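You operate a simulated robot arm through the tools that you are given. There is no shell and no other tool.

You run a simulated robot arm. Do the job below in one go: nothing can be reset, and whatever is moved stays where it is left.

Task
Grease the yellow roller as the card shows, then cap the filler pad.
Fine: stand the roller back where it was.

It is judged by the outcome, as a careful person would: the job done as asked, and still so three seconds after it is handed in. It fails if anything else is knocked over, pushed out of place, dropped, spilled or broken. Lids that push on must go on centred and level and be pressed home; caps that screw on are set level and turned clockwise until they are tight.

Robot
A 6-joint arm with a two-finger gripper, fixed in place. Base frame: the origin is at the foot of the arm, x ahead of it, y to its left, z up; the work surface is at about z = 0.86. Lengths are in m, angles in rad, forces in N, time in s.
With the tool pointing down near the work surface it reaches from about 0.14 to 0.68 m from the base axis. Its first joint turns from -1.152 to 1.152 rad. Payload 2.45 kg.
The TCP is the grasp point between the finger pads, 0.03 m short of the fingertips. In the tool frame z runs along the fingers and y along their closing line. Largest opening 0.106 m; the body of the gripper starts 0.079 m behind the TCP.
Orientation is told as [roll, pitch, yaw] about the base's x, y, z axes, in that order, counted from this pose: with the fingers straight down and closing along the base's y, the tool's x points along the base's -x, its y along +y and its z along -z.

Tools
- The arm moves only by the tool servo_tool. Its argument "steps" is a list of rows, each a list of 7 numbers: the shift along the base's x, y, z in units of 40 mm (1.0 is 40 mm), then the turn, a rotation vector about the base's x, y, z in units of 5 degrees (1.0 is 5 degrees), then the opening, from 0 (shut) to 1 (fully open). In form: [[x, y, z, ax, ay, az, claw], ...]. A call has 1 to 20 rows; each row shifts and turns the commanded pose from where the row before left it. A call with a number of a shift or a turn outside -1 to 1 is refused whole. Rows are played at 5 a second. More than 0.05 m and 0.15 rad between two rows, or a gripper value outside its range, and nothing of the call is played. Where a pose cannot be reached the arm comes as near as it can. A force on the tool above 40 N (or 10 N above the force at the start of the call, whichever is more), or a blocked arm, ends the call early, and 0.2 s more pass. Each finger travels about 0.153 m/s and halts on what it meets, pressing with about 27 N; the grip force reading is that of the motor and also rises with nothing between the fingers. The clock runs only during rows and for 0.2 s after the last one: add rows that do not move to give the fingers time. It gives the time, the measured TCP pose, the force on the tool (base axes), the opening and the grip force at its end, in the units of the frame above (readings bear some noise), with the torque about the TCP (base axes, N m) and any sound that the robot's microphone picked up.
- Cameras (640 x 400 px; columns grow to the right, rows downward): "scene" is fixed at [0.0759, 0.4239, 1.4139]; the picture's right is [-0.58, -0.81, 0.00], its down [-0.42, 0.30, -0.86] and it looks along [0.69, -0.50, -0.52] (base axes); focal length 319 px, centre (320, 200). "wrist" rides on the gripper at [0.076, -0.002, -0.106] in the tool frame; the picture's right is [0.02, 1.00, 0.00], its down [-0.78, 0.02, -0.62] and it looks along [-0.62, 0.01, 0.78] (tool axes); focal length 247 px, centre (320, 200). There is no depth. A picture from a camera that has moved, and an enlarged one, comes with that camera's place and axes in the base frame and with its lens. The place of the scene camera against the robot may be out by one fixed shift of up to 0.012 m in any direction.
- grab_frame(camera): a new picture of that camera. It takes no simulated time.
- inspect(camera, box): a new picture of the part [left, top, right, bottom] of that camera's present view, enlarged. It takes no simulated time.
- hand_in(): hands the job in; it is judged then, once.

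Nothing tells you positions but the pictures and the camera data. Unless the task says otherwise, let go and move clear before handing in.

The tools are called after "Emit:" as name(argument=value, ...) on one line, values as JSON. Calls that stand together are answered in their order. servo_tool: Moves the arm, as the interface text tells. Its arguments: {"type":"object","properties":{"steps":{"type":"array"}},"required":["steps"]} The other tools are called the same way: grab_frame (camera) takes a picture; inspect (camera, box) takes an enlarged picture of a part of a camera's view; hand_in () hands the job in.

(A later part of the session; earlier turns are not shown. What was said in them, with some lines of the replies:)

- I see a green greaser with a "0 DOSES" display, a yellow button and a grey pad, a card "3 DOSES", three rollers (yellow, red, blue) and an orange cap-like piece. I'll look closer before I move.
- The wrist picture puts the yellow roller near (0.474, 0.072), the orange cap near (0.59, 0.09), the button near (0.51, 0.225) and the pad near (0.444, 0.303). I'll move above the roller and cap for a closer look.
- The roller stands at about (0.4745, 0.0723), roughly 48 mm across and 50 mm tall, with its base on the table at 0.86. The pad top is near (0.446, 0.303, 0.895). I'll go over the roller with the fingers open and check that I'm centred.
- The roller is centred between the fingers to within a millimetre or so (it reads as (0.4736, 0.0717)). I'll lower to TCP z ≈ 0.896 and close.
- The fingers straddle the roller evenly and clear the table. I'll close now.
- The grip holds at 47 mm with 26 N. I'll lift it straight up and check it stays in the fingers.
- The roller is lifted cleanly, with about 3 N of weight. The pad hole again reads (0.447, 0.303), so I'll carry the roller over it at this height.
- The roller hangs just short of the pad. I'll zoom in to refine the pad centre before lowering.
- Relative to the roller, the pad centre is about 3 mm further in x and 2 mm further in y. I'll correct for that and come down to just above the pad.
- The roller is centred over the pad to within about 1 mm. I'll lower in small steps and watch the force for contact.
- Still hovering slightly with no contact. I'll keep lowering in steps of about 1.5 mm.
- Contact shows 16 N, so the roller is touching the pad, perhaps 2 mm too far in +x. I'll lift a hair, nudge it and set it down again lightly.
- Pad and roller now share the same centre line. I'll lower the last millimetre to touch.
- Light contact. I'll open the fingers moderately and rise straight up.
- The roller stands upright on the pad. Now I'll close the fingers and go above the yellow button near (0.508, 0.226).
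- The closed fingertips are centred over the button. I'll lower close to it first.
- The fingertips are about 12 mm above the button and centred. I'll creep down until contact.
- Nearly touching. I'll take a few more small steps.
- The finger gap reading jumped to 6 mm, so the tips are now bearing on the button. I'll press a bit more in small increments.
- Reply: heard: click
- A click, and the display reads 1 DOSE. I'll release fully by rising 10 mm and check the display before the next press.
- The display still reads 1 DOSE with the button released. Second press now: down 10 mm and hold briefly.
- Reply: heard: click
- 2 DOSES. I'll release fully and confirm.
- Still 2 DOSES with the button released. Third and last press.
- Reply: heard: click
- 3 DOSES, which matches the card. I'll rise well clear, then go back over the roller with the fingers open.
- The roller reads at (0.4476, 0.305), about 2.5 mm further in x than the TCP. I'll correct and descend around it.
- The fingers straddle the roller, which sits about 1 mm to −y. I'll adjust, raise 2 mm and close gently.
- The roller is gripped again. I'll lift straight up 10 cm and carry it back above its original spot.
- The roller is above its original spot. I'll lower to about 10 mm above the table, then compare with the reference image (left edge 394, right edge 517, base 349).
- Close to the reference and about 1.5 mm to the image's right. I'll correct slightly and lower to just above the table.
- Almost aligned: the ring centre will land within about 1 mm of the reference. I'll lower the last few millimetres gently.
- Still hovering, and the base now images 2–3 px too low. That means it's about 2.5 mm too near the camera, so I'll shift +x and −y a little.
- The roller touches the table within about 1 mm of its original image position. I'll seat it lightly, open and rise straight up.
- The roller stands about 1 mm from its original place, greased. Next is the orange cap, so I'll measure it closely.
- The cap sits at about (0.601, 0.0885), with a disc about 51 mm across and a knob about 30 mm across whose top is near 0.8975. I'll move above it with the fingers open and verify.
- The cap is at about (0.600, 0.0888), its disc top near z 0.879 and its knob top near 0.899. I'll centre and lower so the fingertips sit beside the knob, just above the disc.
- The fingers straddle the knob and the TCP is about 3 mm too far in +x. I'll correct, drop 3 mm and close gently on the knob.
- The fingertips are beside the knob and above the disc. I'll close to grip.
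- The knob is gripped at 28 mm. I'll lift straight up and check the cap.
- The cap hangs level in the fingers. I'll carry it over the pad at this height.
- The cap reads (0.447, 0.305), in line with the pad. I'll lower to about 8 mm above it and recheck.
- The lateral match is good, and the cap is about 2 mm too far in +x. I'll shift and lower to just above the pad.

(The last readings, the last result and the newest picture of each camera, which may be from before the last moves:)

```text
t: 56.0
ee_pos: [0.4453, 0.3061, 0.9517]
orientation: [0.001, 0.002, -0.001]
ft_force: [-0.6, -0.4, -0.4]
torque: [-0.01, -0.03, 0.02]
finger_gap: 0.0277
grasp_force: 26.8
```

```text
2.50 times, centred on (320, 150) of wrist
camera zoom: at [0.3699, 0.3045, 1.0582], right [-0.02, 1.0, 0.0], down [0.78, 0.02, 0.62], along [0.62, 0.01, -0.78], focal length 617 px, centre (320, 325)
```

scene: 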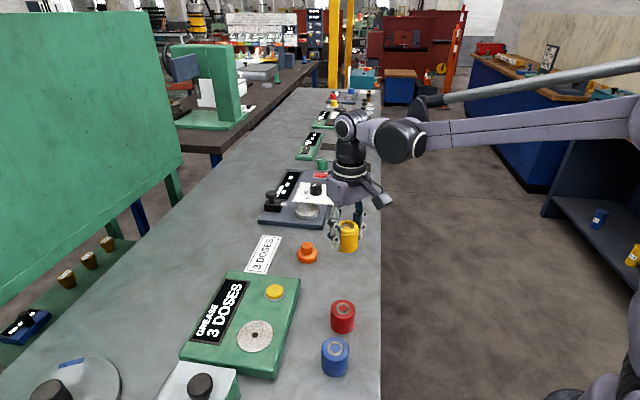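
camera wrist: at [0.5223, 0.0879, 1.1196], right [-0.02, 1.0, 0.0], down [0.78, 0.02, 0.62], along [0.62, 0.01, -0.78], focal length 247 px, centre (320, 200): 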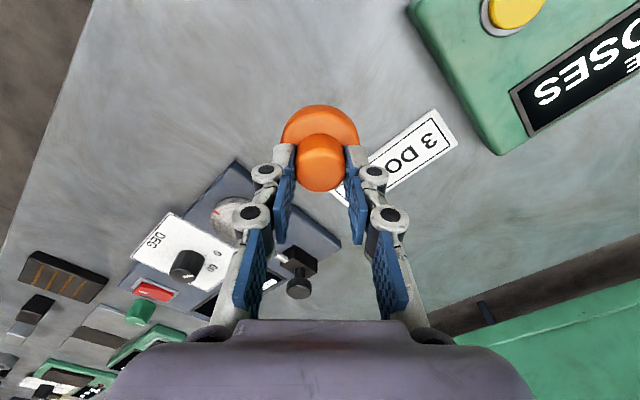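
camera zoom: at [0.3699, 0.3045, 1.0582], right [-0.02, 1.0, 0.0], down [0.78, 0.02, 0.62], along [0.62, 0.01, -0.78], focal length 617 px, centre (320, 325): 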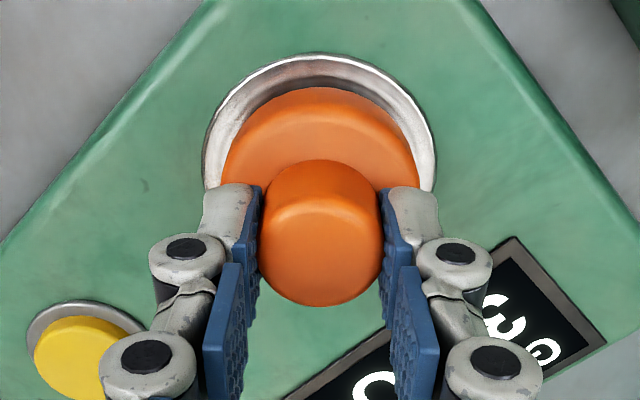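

The cap is within about 1 mm of the pad centre. I'll lower until it touches.

Emit:
servo_tool(steps=[[0.02, 0, -0.04, 0, 0, 0, 0], [0, 0, -0.04, 0, 0, 0, 0], [0, 0, 0, 0, 0, 0, 0]])

Emit:
inspect(camera="scene", box=[220, 290, 300, 370])

```text
t: 56.8
ee_pos: [0.4465, 0.3049, 0.9479]
orientation: [0.0, 0.002, 0.0]
ft_force: [0.4, 0.3, -0.6]
torque: [0.0, 0.02, 0.0]
finger_gap: 0.0279
grasp_force: 26.8
```

```text
5.00 times, centred on (260, 330) of scene
camera zoom: at [0.0759, 0.424, 1.4139], right [-0.58, -0.81, 0.0], down [-0.42, 0.3, -0.86], along [0.69, -0.5, -0.52], focal length 1596 px, centre (620, -450)
```

zoom: 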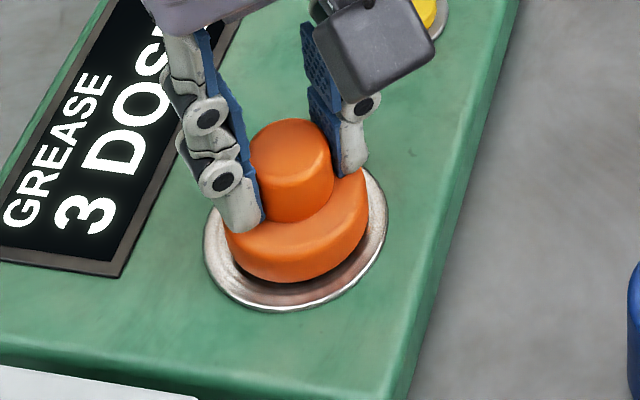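

Emit:
servo_tool(steps=[[0, 0, -0.03, 0, 0, 0, 0], [0, 0, -0.03, 0, 0, 0, 0], [0, 0, 0, 0, 0, 0, 0]])

Emit:
inspect(camera="scene", box=[220, 290, 300, 370])

```text
t: 57.6
ee_pos: [0.4467, 0.3043, 0.9451]
orientation: [0.002, 0.0, 0.003]
ft_force: [-1.6, 2.4, 23.5]
torque: [0.06, 0.16, 0.12]
finger_gap: 0.0275
grasp_force: 27.3
```

```text
5.00 times, centred on (260, 330) of scene
camera zoom: at [0.0756, 0.4238, 1.4139], right [-0.58, -0.81, 0.0], down [-0.42, 0.3, -0.86], along [0.69, -0.5, -0.52], focal length 1596 px, centre (620, -450)
```

zoom: 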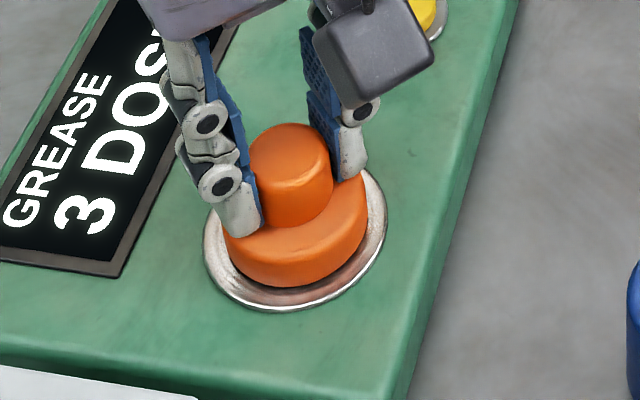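

The cap met the pad at the expected height with 23 N of downward press. I'll press slightly further to be sure it is home.

Emit:
servo_tool(steps=[[0, 0, -0.02, 0, 0, 0, 0], [0, 0, 0, 0, 0, 0, 0]])

Emit:
inspect(camera="scene", box=[220, 290, 300, 370])

Emit:
inspect(camera="wrist", box=[230, 70, 410, 230])

```text
t: 58.2
ee_pos: [0.4474, 0.3049, 0.9437]
orientation: [0.001, -0.001, 0.0]
ft_force: [-3.3, -0.7, 24.4]
torque: [-0.06, 0.16, 0.09]
finger_gap: 0.0275
grasp_force: 27.1
```

```text
5.00 times, centred on (260, 330) of scene
camera zoom: at [0.0755, 0.4237, 1.414], right [-0.58, -0.81, 0.0], down [-0.42, 0.3, -0.86], along [0.69, -0.5, -0.52], focal length 1596 px, centre (620, -450)
```

zoom: 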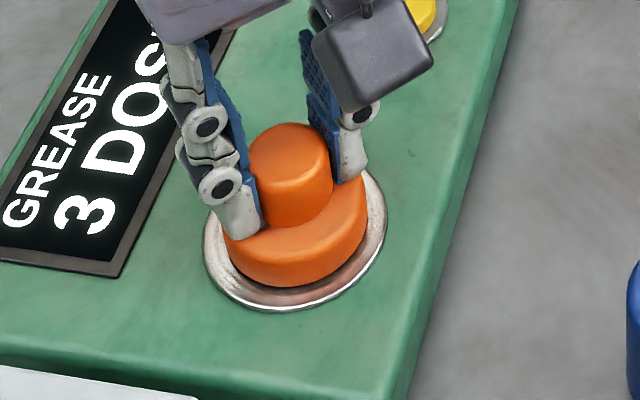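

```text
2.50 times, centred on (320, 150) of wrist
camera zoom: at [0.3713, 0.3041, 1.0505], right [-0.02, 1.0, 0.0], down [0.78, 0.02, 0.62], along [0.62, 0.01, -0.78], focal length 617 px, centre (320, 325)
```

zoom: 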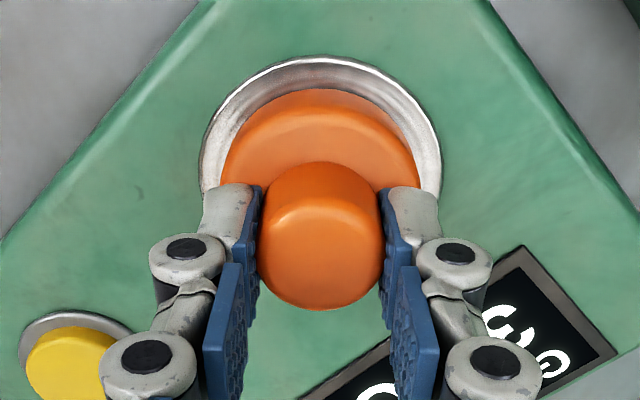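

The cap is seated flat, centred to about 1 mm, and goes no further under pressure. I'll relax the press, open the fingers and rise clear.

Emit:
servo_tool(steps=[[0, 0, 0.03, 0, 0, 0, 0], [0, 0, 0, 0, 0, 0, 0]])

```text
t: 58.8
ee_pos: [0.4488, 0.3055, 0.9443]
orientation: [0.002, 0.001, 0.001]
ft_force: [-1.6, 3.3, 9.7]
torque: [0.11, 0.03, 0.0]
finger_gap: 0.0272
grasp_force: 27.1
```

Emit:
servo_tool(steps=[[0, 0, 0, 0, 0, 0, 0.28], [0, 0, 0, 0, 0, 0, 0.4], [0, 0, 0, 0, 0, 0, 0.55], [0, 0, 0, 0, 0, 0, 0.55], [0, 0, 0.3, 0, 0, 0, 0.55], [0, 0, 0.6, 0, 0, 0, 0.55], [0, 0, 0.8, 0, 0, 0, 0.55], [0, 0, 0.8, 0, 0, 0, 0.55], [0, 0, 0, 0, 0, 0, 0.55]])

Emit:
inspect(camera="scene", box=[220, 290, 300, 370])

Emit:
grab_frame(camera="wrist")

Emit:
grab_frame(camera="scene")

```text
t: 60.8
ee_pos: [0.4472, 0.3058, 1.0443]
orientation: [-0.001, 0.0, 0.001]
ft_force: [-1.0, 0.2, -0.2]
torque: [-0.03, 0.02, -0.01]
finger_gap: 0.0583
grasp_force: 0.0
```

```text
5.00 times, centred on (260, 330) of scene
camera zoom: at [0.0759, 0.4239, 1.4139], right [-0.58, -0.81, 0.0], down [-0.42, 0.3, -0.86], along [0.69, -0.5, -0.52], focal length 1596 px, centre (620, -450)
```

zoom: 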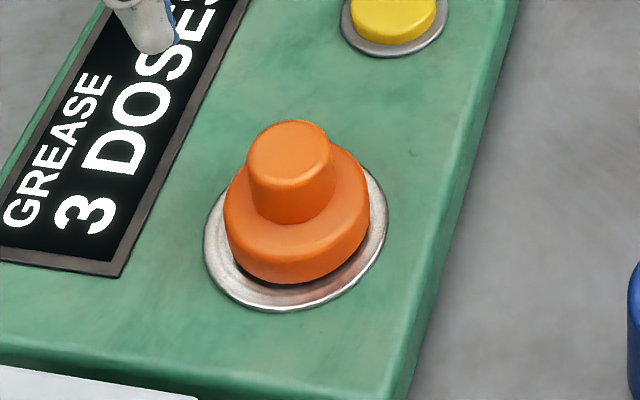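

```text
taken
camera wrist: at [0.3727, 0.3046, 1.1506], right [-0.02, 1.0, 0.0], down [0.78, 0.02, 0.62], along [0.62, 0.01, -0.78], focal length 247 px, centre (320, 200)
```

wrist: 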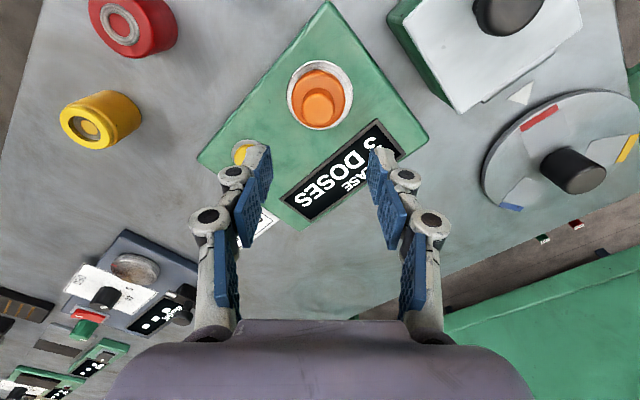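

```text
taken
```

scene: 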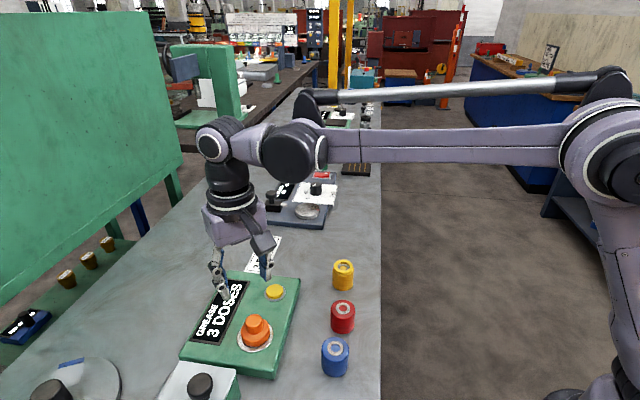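

Released and clear. I see a dark line under the near side of the cap, so I'll look closer to check it is level.

Emit:
inspect(camera="scene", box=[235, 305, 280, 360])

Emit:
inspect(camera="wrist", box=[280, 50, 360, 140])

Emit:
inspect(camera="scene", box=[270, 230, 370, 300])

```text
7.27 times, centred on (258, 332) of scene
camera zoom: at [0.0759, 0.4239, 1.4139], right [-0.58, -0.81, 0.0], down [-0.42, 0.3, -0.86], along [0.69, -0.5, -0.52], focal length 2321 px, centre (774, -764)
```

zoom: 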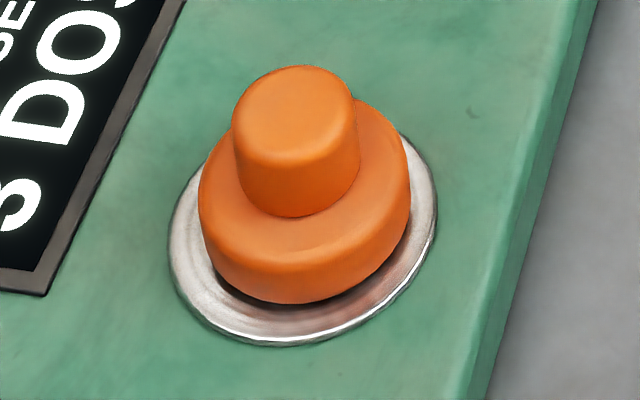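

```text
4.44 times, centred on (320, 95) of wrist
camera zoom: at [0.3727, 0.3046, 1.1506], right [-0.02, 1.0, 0.0], down [0.78, 0.02, 0.62], along [0.62, 0.01, -0.78], focal length 1098 px, centre (320, 667)
```

zoom: 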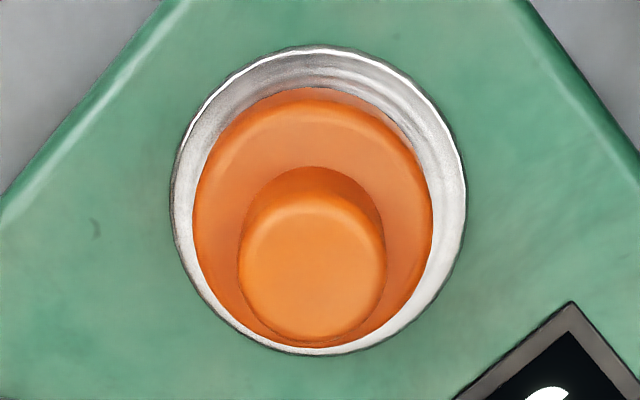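

```text
5.71 times, centred on (320, 265) of scene
camera zoom: at [0.0759, 0.4239, 1.4139], right [-0.58, -0.81, 0.0], down [-0.42, 0.3, -0.86], along [0.69, -0.5, -0.52], focal length 1824 px, centre (320, -171)
```

zoom: 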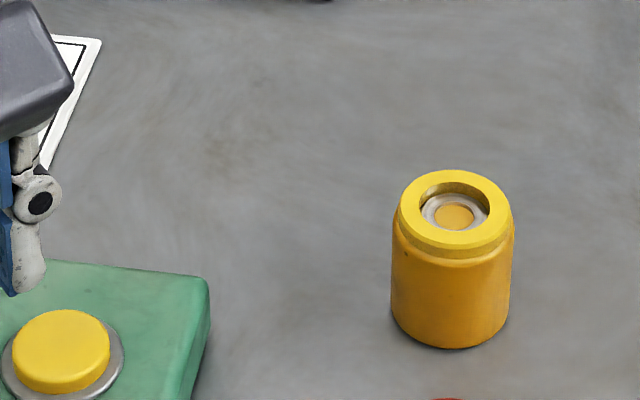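

Emit:
inspect(camera="scene", box=[240, 330, 280, 355])

Emit:
inspect(camera="scene", box=[240, 310, 275, 335])

Emit:
inspect(camera="wrist", box=[295, 55, 345, 85])

```text
16.00 times, centred on (260, 342) of scene
camera zoom: at [0.0759, 0.4239, 1.4139], right [-0.58, -0.81, 0.0], down [-0.42, 0.3, -0.86], along [0.69, -0.5, -0.52], focal length 5106 px, centre (1280, -2080)
```

zoom: 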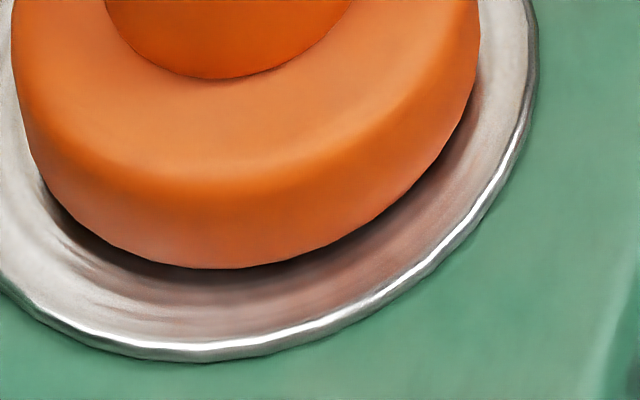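

```text
16.00 times, centred on (258, 322) of scene
camera zoom: at [0.0759, 0.4239, 1.4139], right [-0.58, -0.81, 0.0], down [-0.42, 0.3, -0.86], along [0.69, -0.5, -0.52], focal length 5106 px, centre (1320, -1760)
```

zoom: 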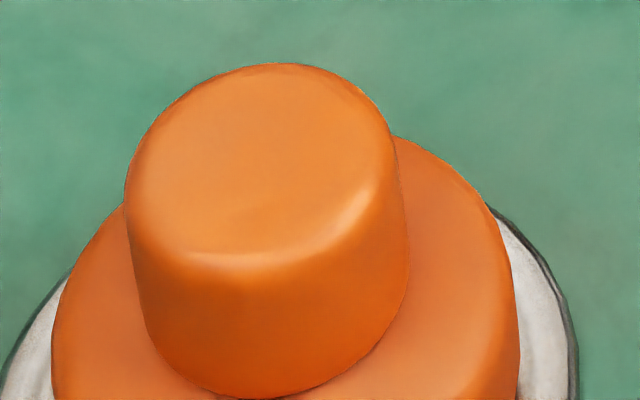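

```text
12.80 times, centred on (320, 70) of wrist
camera zoom: at [0.3727, 0.3046, 1.1506], right [-0.02, 1.0, 0.0], down [0.78, 0.02, 0.62], along [0.62, 0.01, -0.78], focal length 3161 px, centre (320, 1864)
```

zoom: 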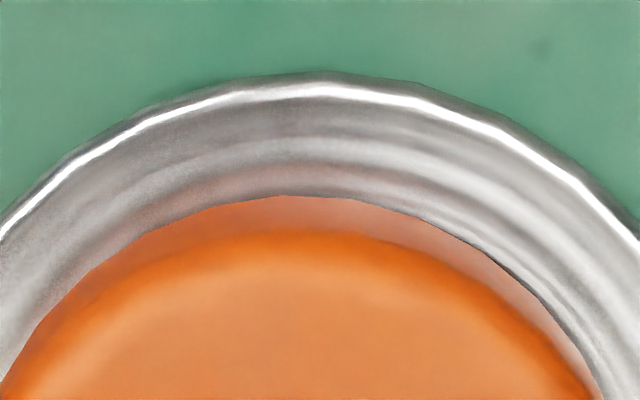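

The cap may be very slightly raised on its near side. I'll press straight down on the knob with closed fingers to make sure it's level and home.

Emit:
servo_tool(steps=[[-0.03, -0.05, 0, 0, 0, 0, 0.3], [0, 0, 0, 0, 0, 0, 0], [0, 0, 0, 0, 0, 0, 0], [0, 0, -0.6, 0, 0, 0, 0], [0, 0, -0.6, 0, 0, 0, 0], [0, 0, -0.4, 0, 0, 0, 0], [0, 0, 0, 0, 0, 0, 0], [0, 0, 0, 0, 0, 0, 0]])

Emit:
inspect(camera="scene", box=[220, 280, 300, 360])

Emit:
inspect(camera="wrist", box=[240, 80, 400, 220])

```text
t: 62.6
ee_pos: [0.4453, 0.3035, 0.9815]
orientation: [-0.001, 0.0, -0.001]
ft_force: [0.4, -0.2, -0.3]
torque: [0.01, 0.02, 0.01]
finger_gap: 0.0001
grasp_force: 26.9
```

```text
5.00 times, centred on (260, 320) of scene
camera zoom: at [0.0759, 0.4239, 1.4139], right [-0.58, -0.81, 0.0], down [-0.42, 0.3, -0.86], along [0.69, -0.5, -0.52], focal length 1596 px, centre (620, -400)
```

zoom: 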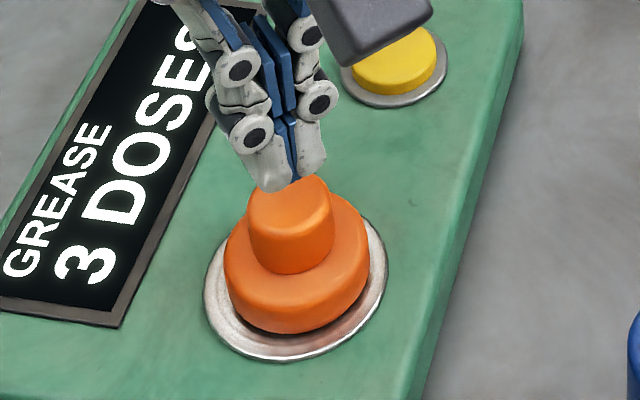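

```text
2.86 times, centred on (320, 150) of wrist
camera zoom: at [0.37, 0.3027, 1.0888], right [-0.02, 1.0, 0.0], down [0.78, 0.02, 0.62], along [0.62, 0.01, -0.78], focal length 706 px, centre (320, 343)
```

zoom: 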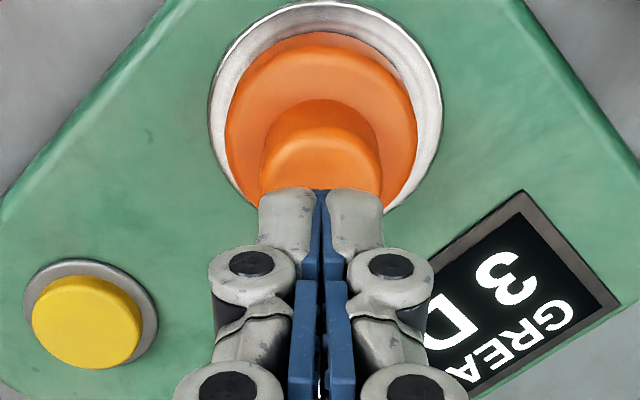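

Aligned over the knob. I'll creep down onto it.

Emit:
servo_tool(steps=[[0, 0, -0.15, 0, 0, 0, 0], [0, 0, -0.12, 0, 0, 0, 0], [0, 0, -0.08, 0, 0, 0, 0], [0, 0, 0, 0, 0, 0, 0]])

Emit:
servo_tool(steps=[[0, 0, -0.05, 0, 0, 0, 0], [0, 0, -0.04, 0, 0, 0, 0], [0, 0, 0, 0, 0, 0, 0]])

Emit:
inspect(camera="scene", box=[220, 280, 300, 360])

```text
t: 63.6
ee_pos: [0.4464, 0.3043, 0.9682]
orientation: [0.0, 0.0, 0.0]
ft_force: [0.6, -0.4, -0.2]
torque: [0.03, -0.03, 0.03]
finger_gap: 0.0001
grasp_force: 27.0
```

```text
t: 64.4
ee_pos: [0.4464, 0.3031, 0.9646]
orientation: [-0.001, -0.001, 0.0]
ft_force: [0.2, -0.9, 0.0]
torque: [0.04, -0.02, -0.02]
finger_gap: 0.0002
grasp_force: 26.7
```

```text
5.00 times, centred on (260, 320) of scene
camera zoom: at [0.0759, 0.4239, 1.4139], right [-0.58, -0.81, 0.0], down [-0.42, 0.3, -0.86], along [0.69, -0.5, -0.52], focal length 1596 px, centre (620, -400)
```

zoom: 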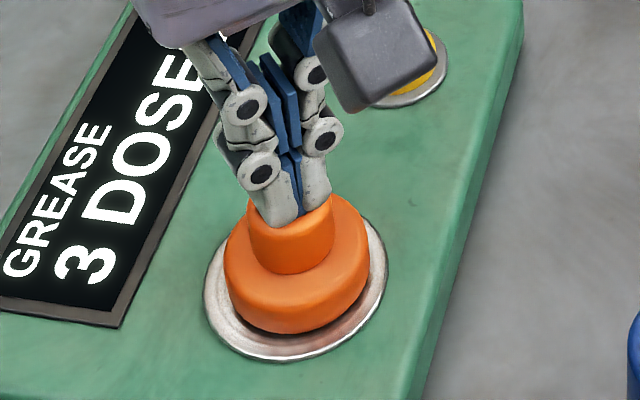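

Emit:
servo_tool(steps=[[0, 0, -0.04, 0, 0, 0, 0], [0, 0, -0.03, 0, 0, 0, 0], [0, 0, 0, 0, 0, 0, 0]])

Emit:
inspect(camera="scene", box=[220, 280, 300, 360])

```text
t: 65.2
ee_pos: [0.4481, 0.3037, 0.9614]
orientation: [0.001, 0.001, 0.001]
ft_force: [-1.0, -1.4, 32.5]
torque: [-0.02, 0.05, 0.0]
finger_gap: 0.0061
grasp_force: 27.1
```

```text
5.00 times, centred on (260, 320) of scene
camera zoom: at [0.0754, 0.4236, 1.414], right [-0.58, -0.81, 0.0], down [-0.42, 0.3, -0.86], along [0.69, -0.5, -0.52], focal length 1596 px, centre (620, -400)
```

zoom: 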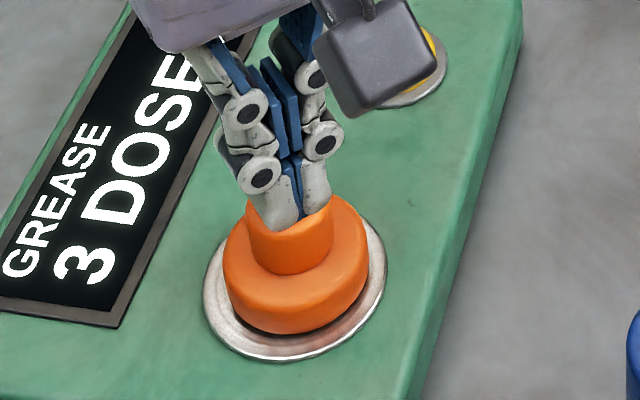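

A press of 32 N on the knob gave no movement, at the height expected for a cap flat on the pad. I'll rise and check the result.

Emit:
servo_tool(steps=[[0, 0, 0.2, 0, 0, 0, 0], [0, 0, 0.5, 0, 0, 0, 0], [0, 0, 0.9, 0, 0, 0, 0], [0, 0, 0.9, 0, 0, 0, 0.2], [-0.3, -0.5, 0.6, 0, 0, 0, 0.4], [-0.3, -0.5, 0.6, 0, 0, 0, 0.5], [-0.3, -0.5, 0.6, 0, 0, 0, 0.5], [0, 0, 0, 0, 0, 0, 0.5]])

Emit:
inspect(camera="scene", box=[235, 305, 280, 360])

Emit:
grab_frame(camera="wrist")

Emit:
grab_frame(camera="scene")

```text
t: 67.0
ee_pos: [0.4098, 0.242, 1.1334]
orientation: [0.0, 0.002, 0.0]
ft_force: [0.5, 0.7, -0.5]
torque: [0.02, -0.01, 0.0]
finger_gap: 0.0532
grasp_force: 0.1
```

```text
7.27 times, centred on (258, 332) of scene
camera zoom: at [0.0759, 0.4239, 1.4139], right [-0.58, -0.81, 0.0], down [-0.42, 0.3, -0.86], along [0.69, -0.5, -0.52], focal length 2321 px, centre (774, -764)
```

zoom: 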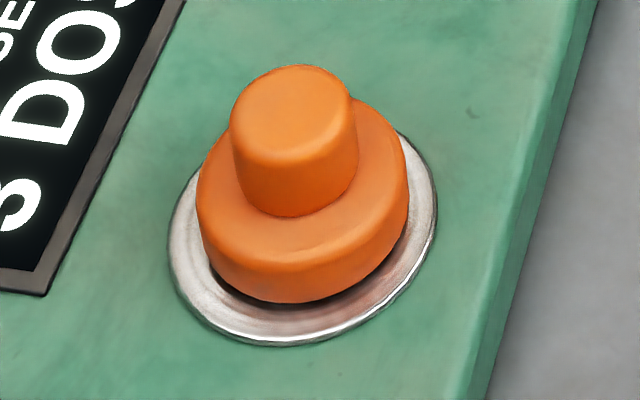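

```text
taken
camera wrist: at [0.3329, 0.2402, 1.2395], right [-0.02, 1.0, 0.0], down [0.78, 0.02, 0.62], along [0.62, 0.01, -0.78], focal length 247 px, centre (320, 200)
```

wrist: 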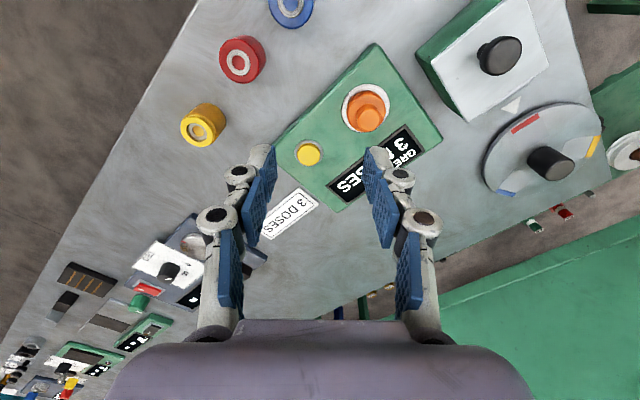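

```text
taken
```

scene: 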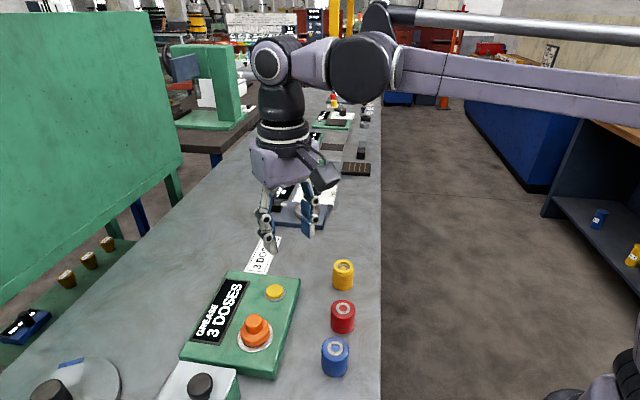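

The cap sits on the pad and everything else looks undisturbed. I'll measure the cap's centring and the roller's position once more from here.

Emit:
inspect(camera="wrist", box=[335, 75, 400, 140])

Emit:
inspect(camera="scene", box=[270, 230, 370, 300])

Emit:
inspect(camera="scene", box=[180, 220, 400, 380])

```text
6.15 times, centred on (368, 108) of wrist
camera zoom: at [0.3329, 0.2402, 1.2395], right [-0.02, 1.0, 0.0], down [0.78, 0.02, 0.62], along [0.62, 0.01, -0.78], focal length 1520 px, centre (28, 769)
```

zoom: 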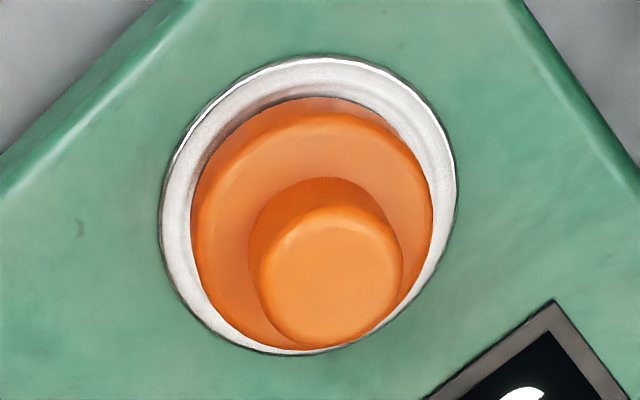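

```text
5.71 times, centred on (320, 265) of scene
camera zoom: at [0.0759, 0.4239, 1.4139], right [-0.58, -0.81, 0.0], down [-0.42, 0.3, -0.86], along [0.69, -0.5, -0.52], focal length 1824 px, centre (320, -171)
```

zoom: 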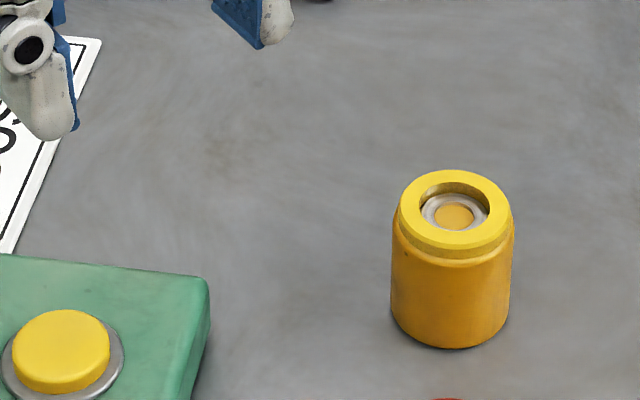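

```text
2.50 times, centred on (290, 300) of scene
camera zoom: at [0.0759, 0.4239, 1.4139], right [-0.58, -0.81, 0.0], down [-0.42, 0.3, -0.86], along [0.69, -0.5, -0.52], focal length 798 px, centre (395, -50)
```

zoom: 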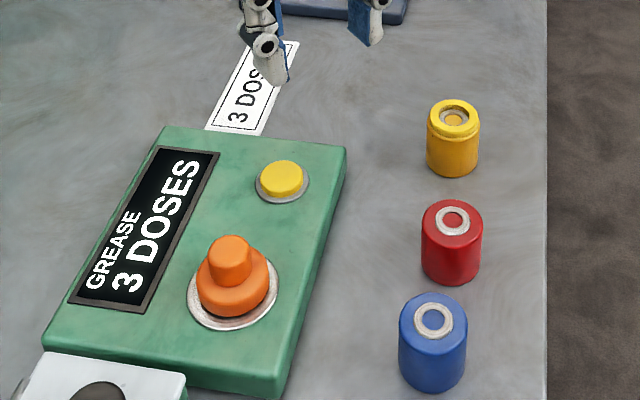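

The cap measures within about 1 mm of the pad centre, flat on it. The roller is upright about 1 mm from its original spot, the display reads 3 DOSES, and nothing else has moved. The gripper is empty and clear, so I'll hand in.

Emit:
hand_in()

```text
The job is handed in.
```

The yellow roller is greased, back in its place, and the filler pad is capped. I've handed the job in, but I don't have the verdict.

- **Grease:** I pressed the button three times with the roller on the pad. The display counted up to 3 DOSES, matching the card.
- **Roller:** it stands upright about 1 mm from where it started, judged by comparing the scene pictures before and after.
- **Cap:** the orange cap sits on the pad, within about 1 mm of centre. I pressed it with about 24 N while gripping it and about 32 N on the knob; it stayed at the height expected for lying flat. There was no click, and I didn't try turning it. I took it for a plain push-on cap because the pad shows no thread.

The last pictures show nothing else on the bench moved. The gripper is empty and clear of everything.
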